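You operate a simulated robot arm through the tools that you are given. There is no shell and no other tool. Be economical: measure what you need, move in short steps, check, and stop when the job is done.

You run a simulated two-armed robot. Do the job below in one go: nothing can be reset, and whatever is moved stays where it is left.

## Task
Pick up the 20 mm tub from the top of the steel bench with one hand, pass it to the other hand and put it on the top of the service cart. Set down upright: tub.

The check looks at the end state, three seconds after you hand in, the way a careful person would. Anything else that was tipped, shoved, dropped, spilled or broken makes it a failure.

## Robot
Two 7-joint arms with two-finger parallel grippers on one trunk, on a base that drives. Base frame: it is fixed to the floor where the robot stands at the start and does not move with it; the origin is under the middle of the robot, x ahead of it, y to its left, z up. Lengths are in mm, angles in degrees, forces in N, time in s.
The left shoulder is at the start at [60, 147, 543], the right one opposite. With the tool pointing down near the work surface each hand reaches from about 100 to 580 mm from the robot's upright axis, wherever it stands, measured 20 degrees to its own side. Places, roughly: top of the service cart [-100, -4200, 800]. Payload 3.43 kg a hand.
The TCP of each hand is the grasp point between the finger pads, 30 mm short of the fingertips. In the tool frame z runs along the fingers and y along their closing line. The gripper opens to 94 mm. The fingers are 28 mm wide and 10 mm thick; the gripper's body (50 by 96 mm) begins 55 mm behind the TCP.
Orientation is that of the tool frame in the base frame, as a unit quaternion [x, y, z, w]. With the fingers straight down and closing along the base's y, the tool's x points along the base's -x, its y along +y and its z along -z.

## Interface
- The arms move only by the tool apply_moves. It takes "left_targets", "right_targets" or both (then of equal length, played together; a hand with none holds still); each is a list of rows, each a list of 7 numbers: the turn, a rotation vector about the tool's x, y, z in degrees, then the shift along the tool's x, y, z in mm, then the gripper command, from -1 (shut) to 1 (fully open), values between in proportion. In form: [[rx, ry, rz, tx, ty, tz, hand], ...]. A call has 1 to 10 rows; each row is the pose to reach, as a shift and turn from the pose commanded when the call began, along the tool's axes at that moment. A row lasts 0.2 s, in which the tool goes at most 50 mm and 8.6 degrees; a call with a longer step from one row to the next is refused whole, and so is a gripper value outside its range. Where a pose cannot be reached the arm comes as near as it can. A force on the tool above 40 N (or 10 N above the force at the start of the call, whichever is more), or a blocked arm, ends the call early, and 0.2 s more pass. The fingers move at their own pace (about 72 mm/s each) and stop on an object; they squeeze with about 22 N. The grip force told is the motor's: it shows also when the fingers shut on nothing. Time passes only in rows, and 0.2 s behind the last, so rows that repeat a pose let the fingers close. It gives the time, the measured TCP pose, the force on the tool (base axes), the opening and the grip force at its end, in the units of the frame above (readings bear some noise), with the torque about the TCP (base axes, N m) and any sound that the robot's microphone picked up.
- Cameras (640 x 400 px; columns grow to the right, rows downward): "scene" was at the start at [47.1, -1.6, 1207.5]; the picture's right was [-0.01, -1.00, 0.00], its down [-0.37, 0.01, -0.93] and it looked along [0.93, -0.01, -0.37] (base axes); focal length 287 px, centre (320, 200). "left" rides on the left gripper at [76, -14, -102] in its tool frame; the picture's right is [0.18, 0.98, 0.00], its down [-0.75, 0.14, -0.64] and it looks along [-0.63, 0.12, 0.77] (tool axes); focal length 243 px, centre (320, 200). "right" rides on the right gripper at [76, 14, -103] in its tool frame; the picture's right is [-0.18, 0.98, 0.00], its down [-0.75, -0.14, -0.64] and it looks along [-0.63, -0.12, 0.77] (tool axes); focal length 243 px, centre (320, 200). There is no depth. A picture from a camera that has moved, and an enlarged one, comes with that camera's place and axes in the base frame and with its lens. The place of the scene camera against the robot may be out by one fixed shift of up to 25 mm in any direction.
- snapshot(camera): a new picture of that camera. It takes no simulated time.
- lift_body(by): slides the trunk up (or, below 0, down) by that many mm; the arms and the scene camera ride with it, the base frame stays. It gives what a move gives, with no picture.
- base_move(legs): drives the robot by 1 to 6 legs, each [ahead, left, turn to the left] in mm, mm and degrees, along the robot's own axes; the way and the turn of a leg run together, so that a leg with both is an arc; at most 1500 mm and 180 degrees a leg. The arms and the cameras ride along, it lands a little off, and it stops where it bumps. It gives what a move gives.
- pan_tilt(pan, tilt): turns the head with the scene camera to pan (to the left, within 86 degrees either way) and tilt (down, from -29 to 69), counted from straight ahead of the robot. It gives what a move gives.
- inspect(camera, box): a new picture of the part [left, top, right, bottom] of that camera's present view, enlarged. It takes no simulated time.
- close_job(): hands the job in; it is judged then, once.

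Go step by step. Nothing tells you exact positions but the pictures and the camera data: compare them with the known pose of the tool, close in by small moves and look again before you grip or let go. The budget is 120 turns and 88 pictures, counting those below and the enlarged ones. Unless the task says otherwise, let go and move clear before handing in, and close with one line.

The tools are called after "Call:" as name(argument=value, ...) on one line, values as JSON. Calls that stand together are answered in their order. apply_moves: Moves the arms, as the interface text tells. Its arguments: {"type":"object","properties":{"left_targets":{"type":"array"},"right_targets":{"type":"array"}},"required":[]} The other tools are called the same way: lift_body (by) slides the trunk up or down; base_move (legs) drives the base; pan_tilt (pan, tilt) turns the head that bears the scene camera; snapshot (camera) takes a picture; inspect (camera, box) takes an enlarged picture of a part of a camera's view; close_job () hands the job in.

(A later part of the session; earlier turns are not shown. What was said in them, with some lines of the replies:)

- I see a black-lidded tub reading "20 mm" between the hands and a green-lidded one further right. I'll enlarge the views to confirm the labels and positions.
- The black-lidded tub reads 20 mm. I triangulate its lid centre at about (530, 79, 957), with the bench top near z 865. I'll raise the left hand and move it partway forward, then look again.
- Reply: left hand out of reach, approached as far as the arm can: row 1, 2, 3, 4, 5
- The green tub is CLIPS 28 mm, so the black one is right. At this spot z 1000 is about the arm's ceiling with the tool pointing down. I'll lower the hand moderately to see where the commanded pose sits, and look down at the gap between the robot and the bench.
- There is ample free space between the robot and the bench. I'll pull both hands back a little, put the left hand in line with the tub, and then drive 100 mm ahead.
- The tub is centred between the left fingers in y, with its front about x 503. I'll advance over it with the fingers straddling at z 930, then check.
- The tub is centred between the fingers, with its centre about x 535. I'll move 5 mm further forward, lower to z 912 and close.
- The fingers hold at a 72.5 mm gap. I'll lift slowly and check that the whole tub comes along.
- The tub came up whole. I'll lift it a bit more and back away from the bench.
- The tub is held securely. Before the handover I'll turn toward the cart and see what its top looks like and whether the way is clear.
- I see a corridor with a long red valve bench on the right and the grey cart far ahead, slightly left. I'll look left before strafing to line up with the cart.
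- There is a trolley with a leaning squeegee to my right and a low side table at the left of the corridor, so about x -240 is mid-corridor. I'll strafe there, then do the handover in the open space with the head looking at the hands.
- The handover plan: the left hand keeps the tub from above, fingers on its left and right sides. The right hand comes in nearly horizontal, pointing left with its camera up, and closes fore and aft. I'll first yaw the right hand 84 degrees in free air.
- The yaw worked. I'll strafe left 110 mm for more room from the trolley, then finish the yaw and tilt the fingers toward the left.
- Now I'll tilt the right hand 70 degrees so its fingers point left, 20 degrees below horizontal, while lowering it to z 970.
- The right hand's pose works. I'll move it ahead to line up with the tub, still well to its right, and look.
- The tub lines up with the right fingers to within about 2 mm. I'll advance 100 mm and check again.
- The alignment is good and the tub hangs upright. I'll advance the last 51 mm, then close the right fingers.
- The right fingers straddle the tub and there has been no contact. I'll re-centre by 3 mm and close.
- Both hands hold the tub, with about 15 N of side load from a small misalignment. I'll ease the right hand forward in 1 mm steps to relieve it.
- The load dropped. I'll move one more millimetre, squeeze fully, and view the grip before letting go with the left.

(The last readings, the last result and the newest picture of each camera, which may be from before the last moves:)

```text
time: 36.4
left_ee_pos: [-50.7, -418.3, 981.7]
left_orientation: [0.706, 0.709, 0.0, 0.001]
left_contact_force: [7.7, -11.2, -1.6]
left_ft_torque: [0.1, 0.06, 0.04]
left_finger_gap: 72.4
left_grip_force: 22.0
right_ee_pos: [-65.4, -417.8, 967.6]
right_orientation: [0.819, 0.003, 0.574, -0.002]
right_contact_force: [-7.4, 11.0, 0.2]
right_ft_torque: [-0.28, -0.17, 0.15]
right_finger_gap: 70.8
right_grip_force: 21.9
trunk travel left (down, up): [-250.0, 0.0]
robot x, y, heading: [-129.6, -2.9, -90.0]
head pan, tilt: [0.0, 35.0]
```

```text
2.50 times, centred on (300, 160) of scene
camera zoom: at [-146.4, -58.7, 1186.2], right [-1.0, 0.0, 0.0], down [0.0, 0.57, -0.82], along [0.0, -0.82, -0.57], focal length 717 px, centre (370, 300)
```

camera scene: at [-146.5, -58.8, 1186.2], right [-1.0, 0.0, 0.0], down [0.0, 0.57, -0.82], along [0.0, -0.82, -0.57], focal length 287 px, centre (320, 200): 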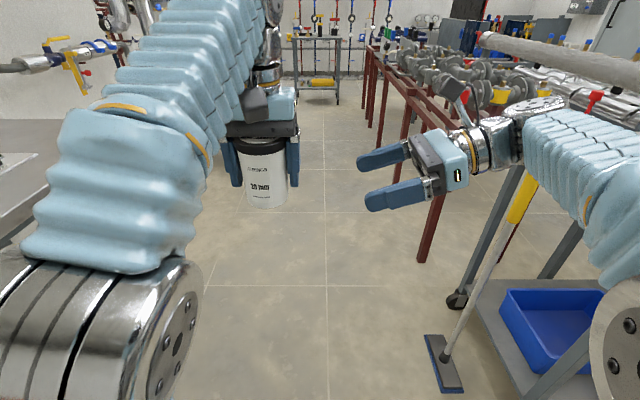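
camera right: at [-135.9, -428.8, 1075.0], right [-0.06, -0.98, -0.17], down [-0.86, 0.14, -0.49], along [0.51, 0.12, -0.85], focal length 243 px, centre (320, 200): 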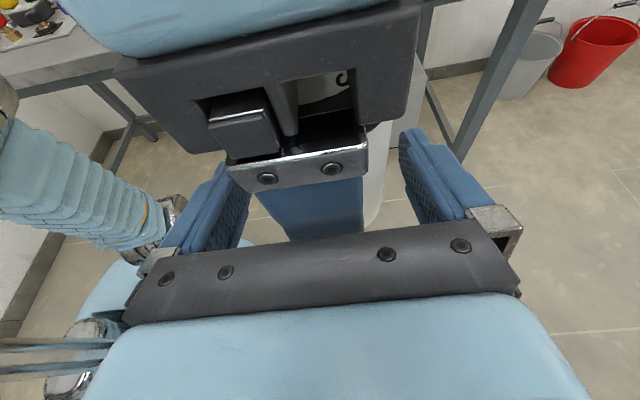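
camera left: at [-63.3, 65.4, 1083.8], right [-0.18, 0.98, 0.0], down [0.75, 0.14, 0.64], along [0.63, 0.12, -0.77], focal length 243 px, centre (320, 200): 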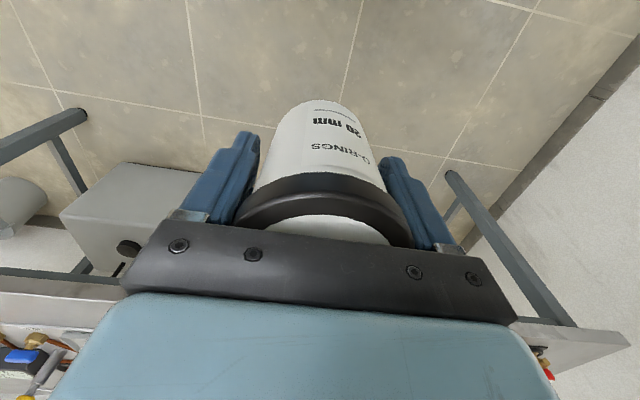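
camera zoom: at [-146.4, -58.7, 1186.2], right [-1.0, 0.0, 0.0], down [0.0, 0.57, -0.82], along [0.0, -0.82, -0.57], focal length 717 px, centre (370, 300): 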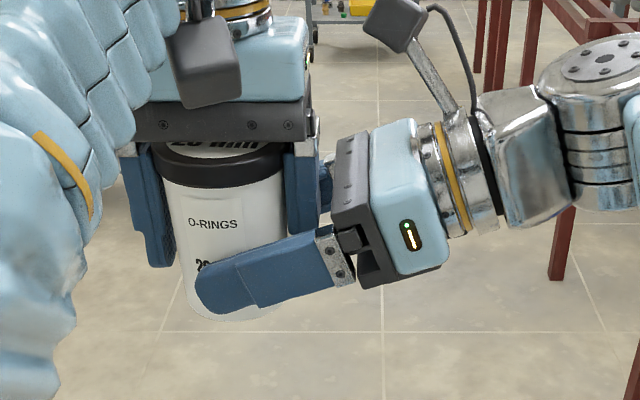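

Both grips are firm. I'll back off half a millimetre, open the left slightly so its finger doesn't press the right palm, then lower the tub straight down out of the left hand.

Call:
apply_moves(right_targets=[[0, 0, 0, 0, -0.6, 0, -1], [0, 0, 0, 0, -0.6, 0, -1], [0, 0, 0, 0, -0.6, 0, -1], [0, 0, 0, 0, -0.6, 0, -1]], left_targets=[[0, 0, 0, 0, 0, 0, -1], [0, 0, 0, 0, 0, 0, 0.6], [0, 0, 0, 0, 0, 0, 0.68], [0, 0, 0, 0, 0, 0, 0.68]])

Call:
snapshot(camera="left")

Call:
inspect(camera="scene", box=[180, 80, 420, 240])

```text
time: 37.4
left_ee_pos: [-50.8, -416.2, 981.9]
left_orientation: [0.706, 0.708, 0.0, 0.0]
left_contact_force: [0.1, 0.4, -0.2]
left_ft_torque: [0.01, 0.01, 0.02]
left_finger_gap: 79.1
left_grip_force: 0.0
right_ee_pos: [-67.3, -417.9, 967.1]
right_orientation: [0.819, 0.001, 0.574, 0.0]
right_contact_force: [-0.5, -0.3, -0.7]
right_ft_torque: [0.03, 0.01, -0.01]
right_finger_gap: 71.0
right_grip_force: 22.2
trunk travel left (down, up): [-250.0, 0.0]
robot x, y, heading: [-132.4, 2.7, -90.0]
head pan, tilt: [0.0, 35.0]
```

```text
55 pictures are left
camera left: at [-66.4, -340.1, 1083.8], right [0.98, 0.19, 0.0], down [0.14, -0.75, 0.64], along [0.12, -0.63, -0.77], focal length 243 px, centre (320, 200)
```

left: 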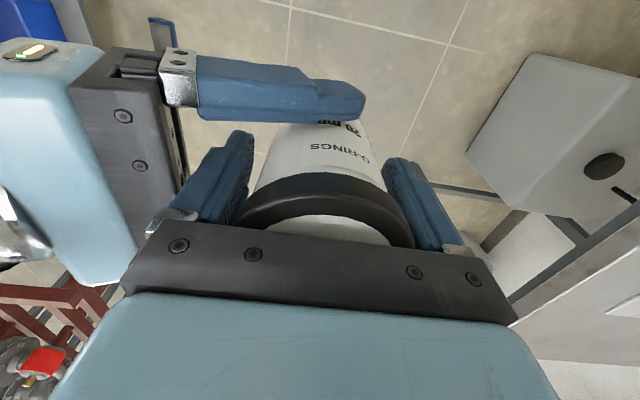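

```text
2.50 times, centred on (300, 160) of scene
camera zoom: at [-146.4, -58.7, 1186.2], right [-1.0, 0.0, 0.0], down [0.0, 0.57, -0.82], along [0.0, -0.82, -0.57], focal length 717 px, centre (370, 300)
```

zoom: 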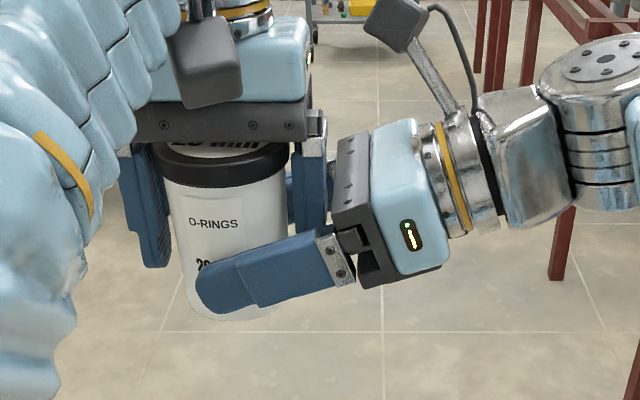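

The right hand holds the tub alone with no side load. I'll lower it straight down 100 mm, away from the left hand.

Call:
apply_moves(right_targets=[[0, 0, 0, -14, 0, 5.1, -1], [0, 0, 0, -28, 0, 10.3, -1], [0, 0, 0, -47, 0, 17.1, -1], [0, 0, 0, -70, 0, 25.6, -1], [0, 0, 0, -94, 0, 34.2, -1], [0, 0, 0, -94, 0, 34.2, -1]])

Call:
snapshot(camera="scene")

```text
time: 38.8
left_ee_pos: [-51.4, -417.9, 982.1]
left_orientation: [0.706, 0.708, -0.001, 0.0]
left_contact_force: [0.4, -0.2, -0.2]
left_ft_torque: [0.01, -0.01, -0.01]
left_finger_gap: 79.0
left_grip_force: 0.1
right_ee_pos: [-65.8, -419.3, 865.8]
right_orientation: [0.819, 0.001, 0.575, 0.001]
right_contact_force: [0.4, -0.6, -0.1]
right_ft_torque: [-0.01, 0.02, 0.0]
right_finger_gap: 70.9
right_grip_force: 21.9
trunk travel left (down, up): [-250.0, 0.0]
robot x, y, heading: [-130.0, 3.8, -90.1]
head pan, tilt: [0.0, 35.0]
```

```text
53 pictures are left
camera scene: at [-146.5, -58.8, 1186.2], right [-1.0, 0.0, 0.0], down [0.0, 0.57, -0.82], along [0.0, -0.82, -0.57], focal length 287 px, centre (320, 200)
```

scene: 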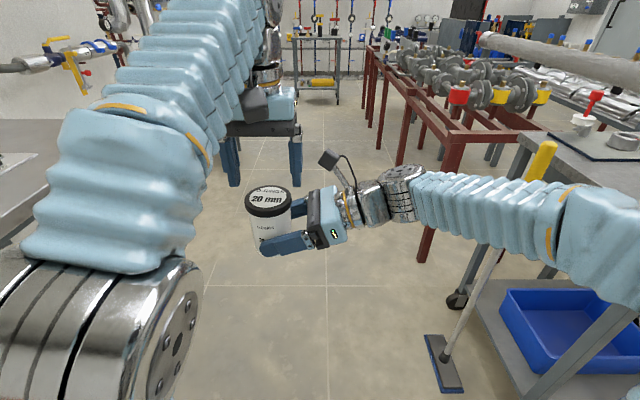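

The handover worked: the right hand holds the tub alone and upright. I'll retract the empty left hand and shift back to mid-corridor, then view the way ahead.

Call:
apply_moves(left_targets=[[0, 0, 0, 40, 0, 0, 0.68], [0, 0, 0, 80, 0, 0, 0.68], [0, 0, 0, 120, 0, 0, 0.68], [0, 0, 0, 150, 0, 0, 0.68], [0, 0, 0, 150, 0, 0, 0]])

Call:
base_move(legs=[[0, -90, 0]])

Call:
pan_tilt(pan=0, tilt=20)

Call:
snapshot(camera="scene")

```text
time: 40.0
left_ee_pos: [-50.9, -267.6, 981.5]
left_orientation: [0.706, 0.708, 0.001, 0.0]
left_contact_force: [0.4, -0.3, -0.4]
left_ft_torque: [0.04, -0.01, -0.02]
left_finger_gap: 46.9
left_grip_force: 0.1
right_ee_pos: [-66.8, -419.6, 867.2]
right_orientation: [0.819, 0.002, 0.574, 0.0]
right_contact_force: [0.6, 1.1, 0.0]
right_ft_torque: [0.02, 0.07, 0.0]
right_finger_gap: 70.7
right_grip_force: 22.0
trunk travel left (down, up): [-250.0, 0.0]
robot x, y, heading: [-134.6, -0.0, -89.9]
head pan, tilt: [0.0, 35.0]
```

```text
time: 41.1
left_ee_pos: [-142.9, -268.0, 981.4]
left_orientation: [0.706, 0.708, 0.0, 0.0]
left_contact_force: [0.3, 0.0, -0.7]
left_ft_torque: [0.0, 0.0, 0.0]
left_finger_gap: 47.0
left_grip_force: 0.1
right_ee_pos: [-158.3, -420.0, 866.6]
right_orientation: [0.819, 0.001, 0.573, 0.0]
right_contact_force: [0.7, -1.0, 0.2]
right_ft_torque: [-0.01, 0.07, -0.03]
right_finger_gap: 70.9
right_grip_force: 22.1
trunk travel left (down, up): [-250.0, 0.0]
robot x, y, heading: [-220.7, -1.0, -90.1]
head pan, tilt: [0.0, 35.0]
```

```text
time: 41.8
left_ee_pos: [-142.1, -267.5, 981.1]
left_orientation: [0.707, 0.707, -0.001, -0.001]
left_contact_force: [0.1, 0.0, 0.7]
left_ft_torque: [0.01, 0.0, -0.01]
left_finger_gap: 47.3
left_grip_force: 0.1
right_ee_pos: [-157.7, -420.1, 866.9]
right_orientation: [0.819, 0.001, 0.574, 0.001]
right_contact_force: [0.1, 0.1, -0.4]
right_ft_torque: [0.0, 0.04, 0.02]
right_finger_gap: 70.8
right_grip_force: 22.7
trunk travel left (down, up): [-250.0, 0.0]
robot x, y, heading: [-223.6, 0.0, -90.0]
head pan, tilt: [0.0, 20.0]
```

```text
52 pictures are left
camera scene: at [-237.6, -63.9, 1210.0], right [-1.0, 0.0, 0.0], down [0.0, 0.34, -0.94], along [0.0, -0.94, -0.34], focal length 287 px, centre (320, 200)
```

scene: 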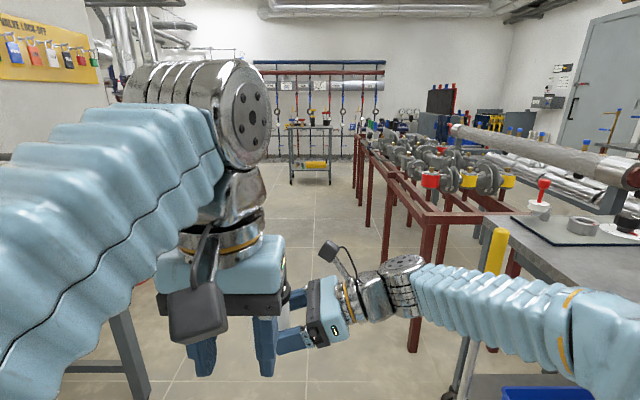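

I recomputed the side table from its feet: it stands well away, at x > 500, so the corridor is wide on the left. The cart is about 600 mm wide, centred near x -100. I'll shift left to x -100 and drive toward it, stopping well short.

Call:
base_move(legs=[[0, 123, 0], [1400, 0, 0], [1300, 0, 0]])

Call:
snapshot(camera="scene")

```text
time: 55.7
left_ee_pos: [-19.3, -2943.8, 982.3]
left_orientation: [0.706, 0.708, 0.0, -0.001]
left_contact_force: [0.4, 0.3, -0.1]
left_ft_torque: [-0.01, 0.01, 0.04]
left_finger_gap: 47.1
left_grip_force: 0.0
right_ee_pos: [-34.9, -3097.1, 866.7]
right_orientation: [0.819, 0.003, 0.574, -0.001]
right_contact_force: [0.1, 0.8, -0.4]
right_ft_torque: [-0.01, 0.06, 0.02]
right_finger_gap: 70.4
right_grip_force: 22.4
trunk travel left (down, up): [-250.0, 0.0]
robot x, y, heading: [-96.6, -2677.0, -89.9]
head pan, tilt: [0.0, 20.0]
```

```text
51 pictures are left
camera scene: at [-114.9, -2741.0, 1210.1], right [-1.0, 0.0, 0.0], down [0.0, 0.34, -0.94], along [0.0, -0.94, -0.34], focal length 287 px, centre (320, 200)
```

scene: 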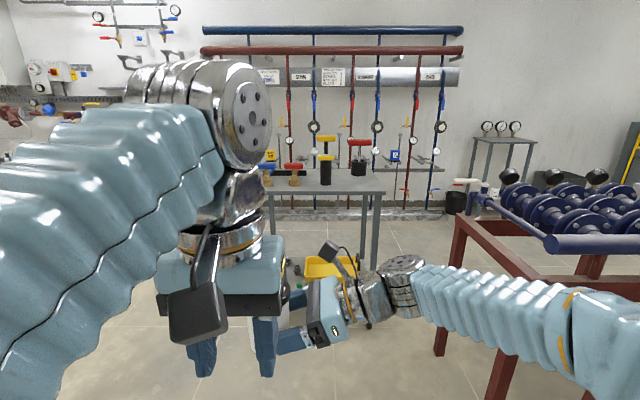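

I see the cart with several items toward the back of its top. I'll enlarge it.

Call:
inspect(camera="scene", box=[240, 120, 400, 220])

```text
4.00 times, centred on (320, 170) of scene
camera zoom: at [-114.9, -2741.0, 1210.1], right [-1.0, 0.0, 0.0], down [0.0, 0.34, -0.94], along [0.0, -0.94, -0.34], focal length 1146 px, centre (320, 320)
```

zoom: 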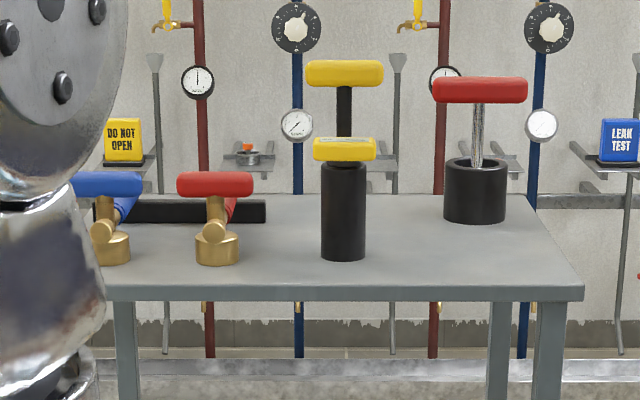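

The cart top spans about x -416 to 216 and y -3985 to -4427, and its front-right area is free near (-270, -4080). The valve bench on the right would crowd my right elbow if I faced the cart square on. So I'll approach from the left with the heading turned to about -120 degrees, with the tub raised a little first.

Call:
apply_moves(right_targets=[[0, 0, 0, 18.8, 0, -6.8, -1], [0, 0, 0, 37.6, 0, -13.7, -1], [0, 0, 0, 37.6, 0, -13.7, -1]])

Call:
base_move(legs=[[750, -33, 0], [0, 0, -30]])

Call:
pan_tilt(pan=0, tilt=35)

Call:
snapshot(camera="scene")

```text
time: 56.5
left_ee_pos: [-19.1, -2945.1, 982.0]
left_orientation: [0.706, 0.708, 0.0, 0.001]
left_contact_force: [-0.1, 0.8, 0.1]
left_ft_torque: [-0.01, 0.01, 0.01]
left_finger_gap: 47.0
left_grip_force: 0.1
right_ee_pos: [-34.0, -3095.6, 907.7]
right_orientation: [0.819, 0.003, 0.574, -0.001]
right_contact_force: [-1.1, -0.3, -0.4]
right_ft_torque: [-0.02, 0.04, 0.01]
right_finger_gap: 70.4
right_grip_force: 22.1
trunk travel left (down, up): [-250.0, 0.0]
robot x, y, heading: [-98.4, -2677.6, -90.0]
head pan, tilt: [0.0, 20.0]
```

```text
time: 62.1
left_ee_pos: [-188.1, -3699.0, 982.2]
left_orientation: [0.864, 0.503, 0.0, 0.0]
left_contact_force: [0.4, -0.3, 1.0]
left_ft_torque: [-0.01, -0.02, 0.0]
left_finger_gap: 47.2
left_grip_force: 0.0
right_ee_pos: [-276.8, -3824.2, 908.2]
right_orientation: [0.792, -0.209, 0.554, 0.147]
right_contact_force: [-0.3, -0.3, -0.1]
right_ft_torque: [0.03, 0.05, -0.03]
right_finger_gap: 70.4
right_grip_force: 21.7
trunk travel left (down, up): [-250.0, 0.0]
robot x, y, heading: [-120.6, -3428.4, -119.6]
head pan, tilt: [0.0, 20.0]
```

```text
time: 62.8
left_ee_pos: [-188.5, -3699.2, 981.6]
left_orientation: [0.864, 0.503, 0.0, 0.0]
left_contact_force: [1.0, 1.1, 0.9]
left_ft_torque: [0.02, 0.0, -0.03]
left_finger_gap: 47.0
left_grip_force: 0.0
right_ee_pos: [-276.7, -3824.6, 907.7]
right_orientation: [0.793, -0.209, 0.554, 0.147]
right_contact_force: [0.4, 0.5, -0.6]
right_ft_torque: [0.02, 0.01, 0.02]
right_finger_gap: 70.4
right_grip_force: 22.1
trunk travel left (down, up): [-250.0, 0.0]
robot x, y, heading: [-125.7, -3425.5, -119.8]
head pan, tilt: [0.0, 35.0]
```

```text
49 pictures are left
camera scene: at [-169.3, -3478.8, 1186.3], right [-0.87, 0.49, 0.0], down [0.28, 0.5, -0.82], along [-0.4, -0.71, -0.57], focal length 287 px, centre (320, 200)
```

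scene: 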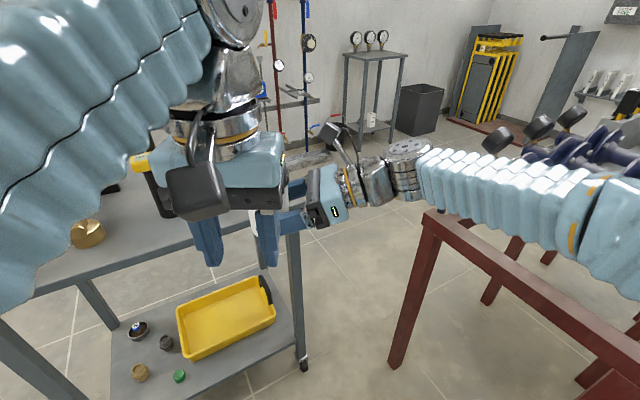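

The left hand blocks the view, so I'll move it aside to the left and back, then look again.

Call:
apply_moves(left_targets=[[0, 0, 0, 20, 35, 0, 0], [0, 0, 0, 40, 70, 0, 0], [0, 0, 0, 60, 105, 0, 0], [0, 0, 0, 70, 140, 0, 0], [0, 0, 0, 70, 140, 0, 0]])

Call:
snapshot(camera="scene")

Call:
snapshot(camera="right")

```text
time: 64.0
left_ee_pos: [-37.2, -3715.2, 979.3]
left_orientation: [0.865, 0.502, 0.0, 0.0]
left_contact_force: [0.4, -0.1, 0.6]
left_ft_torque: [0.01, 0.02, -0.03]
left_finger_gap: 47.0
left_grip_force: 0.0
left hand out of reach, approached as far as the arm can: row 3, 4, 5
right_ee_pos: [-276.3, -3824.0, 906.9]
right_orientation: [0.792, -0.209, 0.554, 0.148]
right_contact_force: [-0.3, -0.5, -0.2]
right_ft_torque: [-0.01, 0.0, 0.0]
right_finger_gap: 70.6
right_grip_force: 22.0
trunk travel left (down, up): [-250.0, 0.0]
robot x, y, heading: [-126.1, -3428.5, -119.6]
head pan, tilt: [0.0, 35.0]
```

```text
48 pictures are left
camera scene: at [-169.1, -3478.9, 1186.2], right [-0.87, 0.49, 0.0], down [0.28, 0.5, -0.82], along [-0.4, -0.71, -0.57], focal length 287 px, centre (320, 200)
```

scene: 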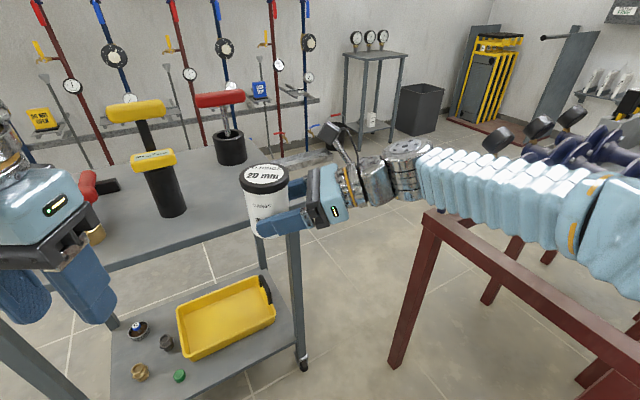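

```text
47 pictures are left
camera right: at [-343.6, -3802.4, 1015.1], right [-0.54, -0.82, -0.17], down [-0.68, 0.55, -0.49], along [0.5, -0.15, -0.86], focal length 243 px, centre (320, 200)
```

right: 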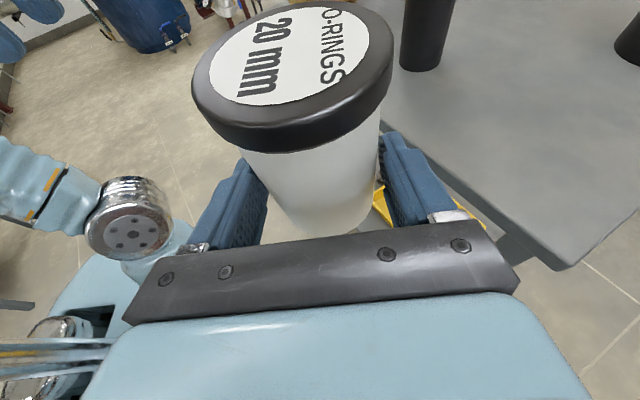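

From the wrist camera the cart's front edge is at y ≈ -3950, its right edge at x ≈ -388, and its top at z ≈ 800. The free spot is about (-275, -4045). I'll drive there with the tub still 75 mm above the surface.

Call:
base_move(legs=[[190, 95, 0]])

Call:
snapshot(camera="scene")

Call:
snapshot(camera="right")

```text
time: 65.7
left_ee_pos: [-45.7, -3921.7, 978.3]
left_orientation: [0.864, 0.504, 0.001, 0.0]
left_contact_force: [1.4, -0.1, 0.9]
left_ft_torque: [-0.05, 0.0, -0.01]
left_finger_gap: 47.1
left_grip_force: 0.0
right_ee_pos: [-283.5, -4031.4, 907.5]
right_orientation: [0.792, -0.208, 0.555, 0.147]
right_contact_force: [0.9, 0.3, 0.7]
right_ft_torque: [0.02, 0.01, -0.01]
right_finger_gap: 70.5
right_grip_force: 22.0
trunk travel left (down, up): [-250.0, 0.0]
robot x, y, heading: [-134.7, -3636.5, -119.3]
head pan, tilt: [0.0, 35.0]
```

```text
46 pictures are left
camera scene: at [-176.8, -3686.7, 1186.3], right [-0.87, 0.49, 0.0], down [0.28, 0.5, -0.82], along [-0.4, -0.71, -0.57], focal length 287 px, centre (320, 200)
```

scene: 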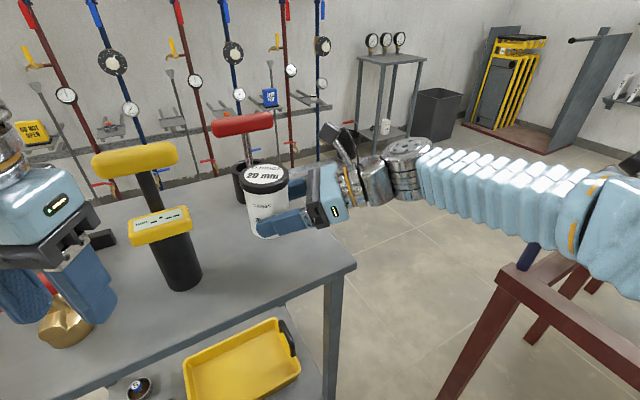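

```text
45 pictures are left
camera right: at [-350.6, -4010.7, 1015.2], right [-0.54, -0.83, -0.17], down [-0.68, 0.55, -0.49], along [0.5, -0.15, -0.85], focal length 243 px, centre (320, 200)
```

right: 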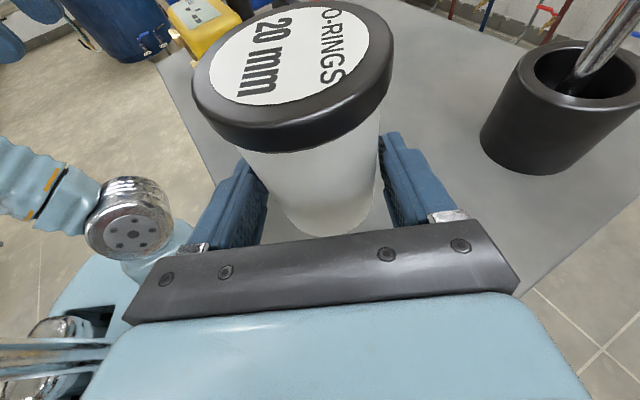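

The tub is over the free spot at (-271, -4038), clear of the other items. I'll lower it 55 mm and look again.

Call:
apply_moves(right_targets=[[0, 0, 0, -18.8, 0, 6.8, -1], [0, 0, 0, -37.6, 0, 13.7, -1], [0, 0, 0, -51.7, 0, 18.8, -1], [0, 0, 0, -51.7, 0, 18.8, -1]])

Call:
inspect(camera="scene", box=[200, 140, 380, 260])

Call:
snapshot(camera="left")

```text
time: 66.7
left_ee_pos: [-44.9, -3922.9, 980.0]
left_orientation: [0.864, 0.504, 0.0, 0.0]
left_contact_force: [0.3, -0.2, -0.3]
left_ft_torque: [0.02, 0.02, -0.01]
left_finger_gap: 46.8
left_grip_force: 0.0
right_ee_pos: [-283.3, -4034.1, 853.0]
right_orientation: [0.792, -0.208, 0.555, 0.147]
right_contact_force: [-0.9, 1.0, 0.3]
right_ft_torque: [0.0, 0.0, 0.0]
right_finger_gap: 70.4
right_grip_force: 22.0
trunk travel left (down, up): [-250.0, 0.0]
robot x, y, heading: [-133.2, -3637.0, -119.5]
head pan, tilt: [0.0, 35.0]
```

```text
3.33 times, centred on (290, 200) of scene
camera zoom: at [-176.8, -3686.9, 1186.2], right [-0.87, 0.49, 0.0], down [0.28, 0.5, -0.82], along [-0.4, -0.71, -0.57], focal length 955 px, centre (420, 200)
```

zoom: 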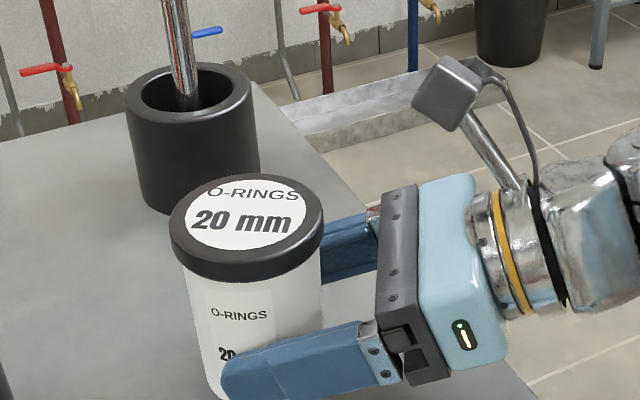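

```text
43 pictures are left
camera left: at [-21.2, -3847.9, 1081.7], right [0.95, -0.32, 0.0], down [-0.25, -0.73, 0.64], along [-0.21, -0.61, -0.77], focal length 243 px, centre (320, 200)
```

left: 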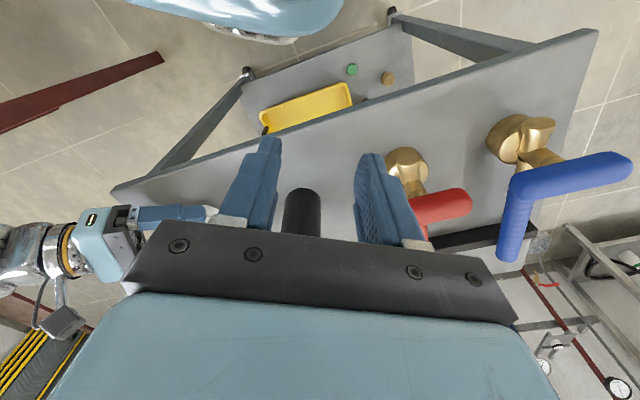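

All clear around the tub. I'll lower it in small steps until contact shows.

Call:
apply_moves(right_targets=[[0, 0, 0, -6, 0, 2.2, -1], [0, 0, 0, -11.3, 0, 4.1, -1], [0, 0, 0, -14.1, 0, 5.1, -1], [0, 0, 0, -16, 0, 5.8, -1], [0, 0, 0, -17, 0, 6.2, -1]])

```text
time: 67.9
left_ee_pos: [-45.4, -3922.5, 980.3]
left_orientation: [0.864, 0.504, -0.001, 0.002]
left_contact_force: [-0.9, -0.1, 1.0]
left_ft_torque: [0.03, 0.0, 0.01]
left_finger_gap: 46.9
left_grip_force: 0.1
right_ee_pos: [-284.4, -4033.8, 837.6]
right_orientation: [0.791, -0.208, 0.555, 0.149]
right_contact_force: [-4.3, -2.7, 17.2]
right_ft_torque: [-0.12, -0.17, 0.03]
right_finger_gap: 70.0
right_grip_force: 21.9
trunk travel left (down, up): [-250.0, 0.0]
robot x, y, heading: [-132.6, -3637.3, -119.5]
head pan, tilt: [0.0, 35.0]
```

Contact: about 17 N up. I'll relieve it by 1.5 mm and check how the tub stands.

Call:
apply_moves(right_targets=[[0, 0, 0, 1.2, 0, -0.4, -1], [0, 0, 0, 1.2, 0, -0.4, -1]])

Call:
inspect(camera="scene", box=[200, 150, 380, 270])

Call:
snapshot(camera="right")

```text
time: 68.5
left_ee_pos: [-45.8, -3921.5, 979.4]
left_orientation: [0.864, 0.504, -0.001, 0.001]
left_contact_force: [-0.6, -0.5, 0.1]
left_ft_torque: [-0.01, -0.02, -0.04]
left_finger_gap: 47.0
left_grip_force: 0.0
right_ee_pos: [-283.4, -4032.8, 837.1]
right_orientation: [0.792, -0.208, 0.554, 0.148]
right_contact_force: [-5.8, -1.3, 13.4]
right_ft_torque: [-0.23, -0.26, -0.13]
right_finger_gap: 69.8
right_grip_force: 21.8
trunk travel left (down, up): [-250.0, 0.0]
robot x, y, heading: [-132.8, -3634.5, -119.5]
head pan, tilt: [0.0, 35.0]
```

```text
3.33 times, centred on (290, 210) of scene
camera zoom: at [-177.1, -3686.3, 1186.3], right [-0.87, 0.49, 0.0], down [0.28, 0.5, -0.82], along [-0.4, -0.71, -0.57], focal length 955 px, centre (420, 167)
```

zoom: 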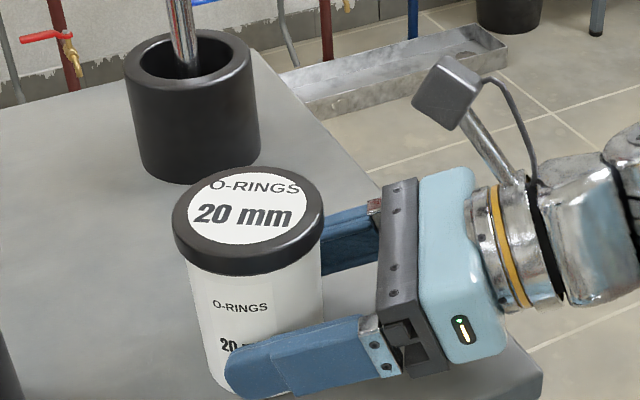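

```text
41 pictures are left
camera right: at [-350.8, -4010.9, 943.9], right [-0.54, -0.82, -0.17], down [-0.68, 0.55, -0.49], along [0.5, -0.15, -0.85], focal length 243 px, centre (320, 200)
```

right: 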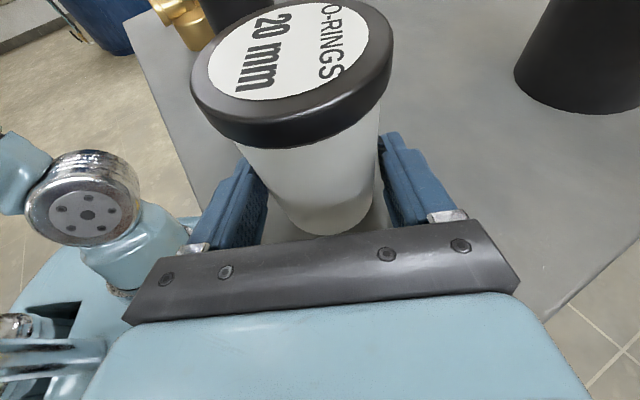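

The tub stands upright on the cart, with the fingers clear of the surface. I'll ease up a touch more and open.

Call:
apply_moves(right_targets=[[0, 0, 0, 0.9, 0, -0.3, -1], [0, 0, 0, 0.9, 0, -0.3, -0.2], [0, 0, 0, 0.9, 0, -0.3, 0.55], [0, 0, 0, 0.9, 0, -0.3, 0.7], [0, 0, 0, 0.9, 0, -0.3, 0.95], [0, 0, 0, 0.9, 0, -0.3, 0.95]])

Call:
inspect(camera="scene", box=[200, 150, 380, 270])

Call:
snapshot(camera="right")

```text
time: 69.9
left_ee_pos: [-45.1, -3922.1, 978.8]
left_orientation: [0.863, 0.505, 0.0, 0.0]
left_contact_force: [0.1, 0.1, 0.6]
left_ft_torque: [0.0, 0.0, 0.01]
left_finger_gap: 46.7
left_grip_force: 0.0
right_ee_pos: [-282.9, -4033.3, 838.2]
right_orientation: [0.793, -0.207, 0.554, 0.146]
right_contact_force: [0.0, 0.2, -0.5]
right_ft_torque: [-0.03, -0.02, 0.02]
right_finger_gap: 91.4
right_grip_force: 0.0
trunk travel left (down, up): [-250.0, 0.0]
robot x, y, heading: [-133.6, -3636.8, -119.7]
head pan, tilt: [0.0, 35.0]
```

```text
3.33 times, centred on (290, 210) of scene
camera zoom: at [-176.7, -3686.8, 1186.3], right [-0.87, 0.49, 0.0], down [0.28, 0.5, -0.82], along [-0.4, -0.71, -0.57], focal length 955 px, centre (420, 167)
```

zoom: 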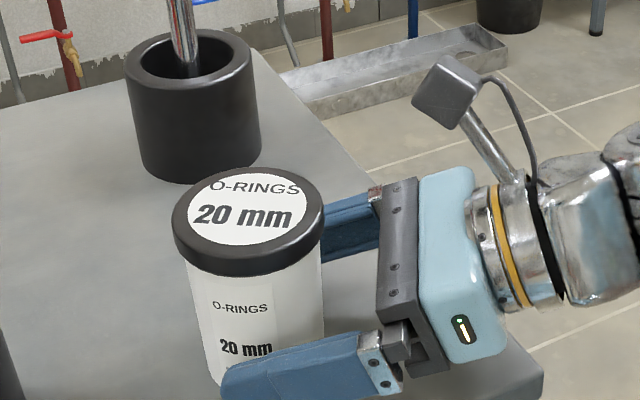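

```text
39 pictures are left
camera right: at [-350.2, -4010.9, 944.4], right [-0.54, -0.83, -0.17], down [-0.68, 0.55, -0.49], along [0.5, -0.15, -0.86], focal length 243 px, centre (320, 200)
```

right: 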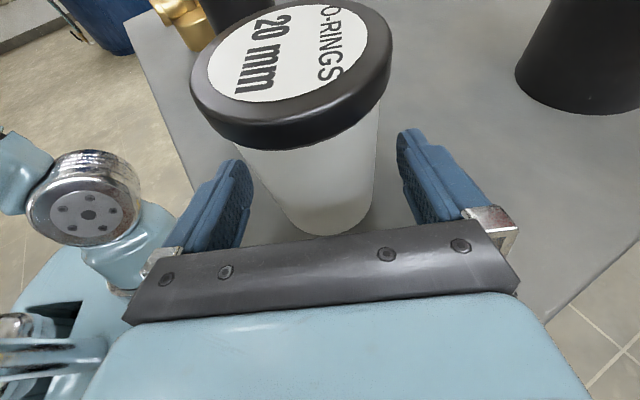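

The tub stands upright on its own. I'll withdraw the right hand straight back along its fingers.

Call:
apply_moves(right_targets=[[0, 0, 0, 0, 0, -15, 0.95], [0, 0, 0, 0, 0, -35, 0.95], [0, 0, 0, 0, 0, -60, 0.95], [0, 0, 0, 0, 0, -85, 0.95], [0, 0, 0, 0, 0, -105, 0.95], [0, 0, 0, 0, 0, -105, 0.95]])

Call:
snapshot(camera="scene")

```text
time: 71.3
left_ee_pos: [-44.9, -3922.2, 979.7]
left_orientation: [0.864, 0.504, 0.0, 0.0]
left_contact_force: [0.0, -0.2, -1.1]
left_ft_torque: [0.01, -0.03, 0.02]
left_finger_gap: 46.9
left_grip_force: 0.2
right_ee_pos: [-370.8, -3983.2, 871.6]
right_orientation: [0.792, -0.208, 0.555, 0.147]
right_contact_force: [0.8, 0.9, 0.2]
right_ft_torque: [0.0, 0.01, -0.01]
right_finger_gap: 91.9
right_grip_force: 0.0
trunk travel left (down, up): [-250.0, 0.0]
robot x, y, heading: [-130.6, -3632.0, -119.2]
head pan, tilt: [0.0, 35.0]
```

```text
38 pictures are left
camera scene: at [-176.8, -3686.8, 1186.3], right [-0.87, 0.49, 0.0], down [0.28, 0.5, -0.82], along [-0.4, -0.71, -0.57], focal length 287 px, centre (320, 200)
```

scene: 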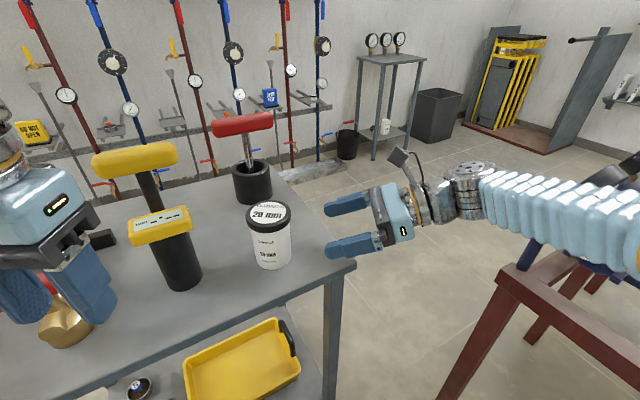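

The tub stands clear and upright and nothing else has moved. I'll back the robot away and take a last look.

Call:
base_move(legs=[[-250, 0, 0]])

Call:
snapshot(camera="scene")

```text
time: 73.1
left_ee_pos: [80.6, -3701.2, 979.4]
left_orientation: [0.864, 0.503, 0.0, 0.0]
left_contact_force: [-0.7, -0.1, 0.4]
left_ft_torque: [-0.01, 0.0, 0.0]
left_finger_gap: 46.8
left_grip_force: 0.1
right_ee_pos: [-244.4, -3760.3, 873.0]
right_orientation: [0.792, -0.208, 0.555, 0.147]
right_contact_force: [-0.3, 0.0, 0.6]
right_ft_torque: [-0.02, 0.0, 0.0]
right_finger_gap: 91.6
right_grip_force: 0.1
trunk travel left (down, up): [-250.0, 0.0]
robot x, y, heading: [-4.0, -3413.1, -119.3]
head pan, tilt: [0.0, 35.0]
```

```text
37 pictures are left
camera scene: at [-51.4, -3465.0, 1186.3], right [-0.87, 0.49, 0.0], down [0.28, 0.5, -0.82], along [-0.4, -0.71, -0.57], focal length 287 px, centre (320, 200)
```

scene: 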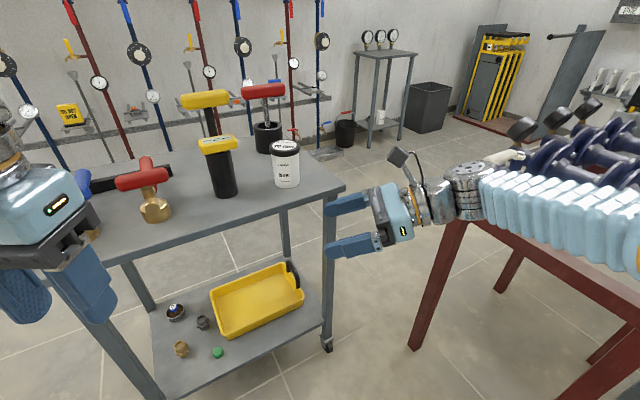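

The tub stands upright on the cart, everything else is in its place, and both hands are clear, so I'm handing in.

Call:
close_job()

```text
The job is handed in.
```

The 20 mm O-rings tub was picked up with the left hand, passed to the right, and now stands upright on top of the service cart; I saw nothing else moved.
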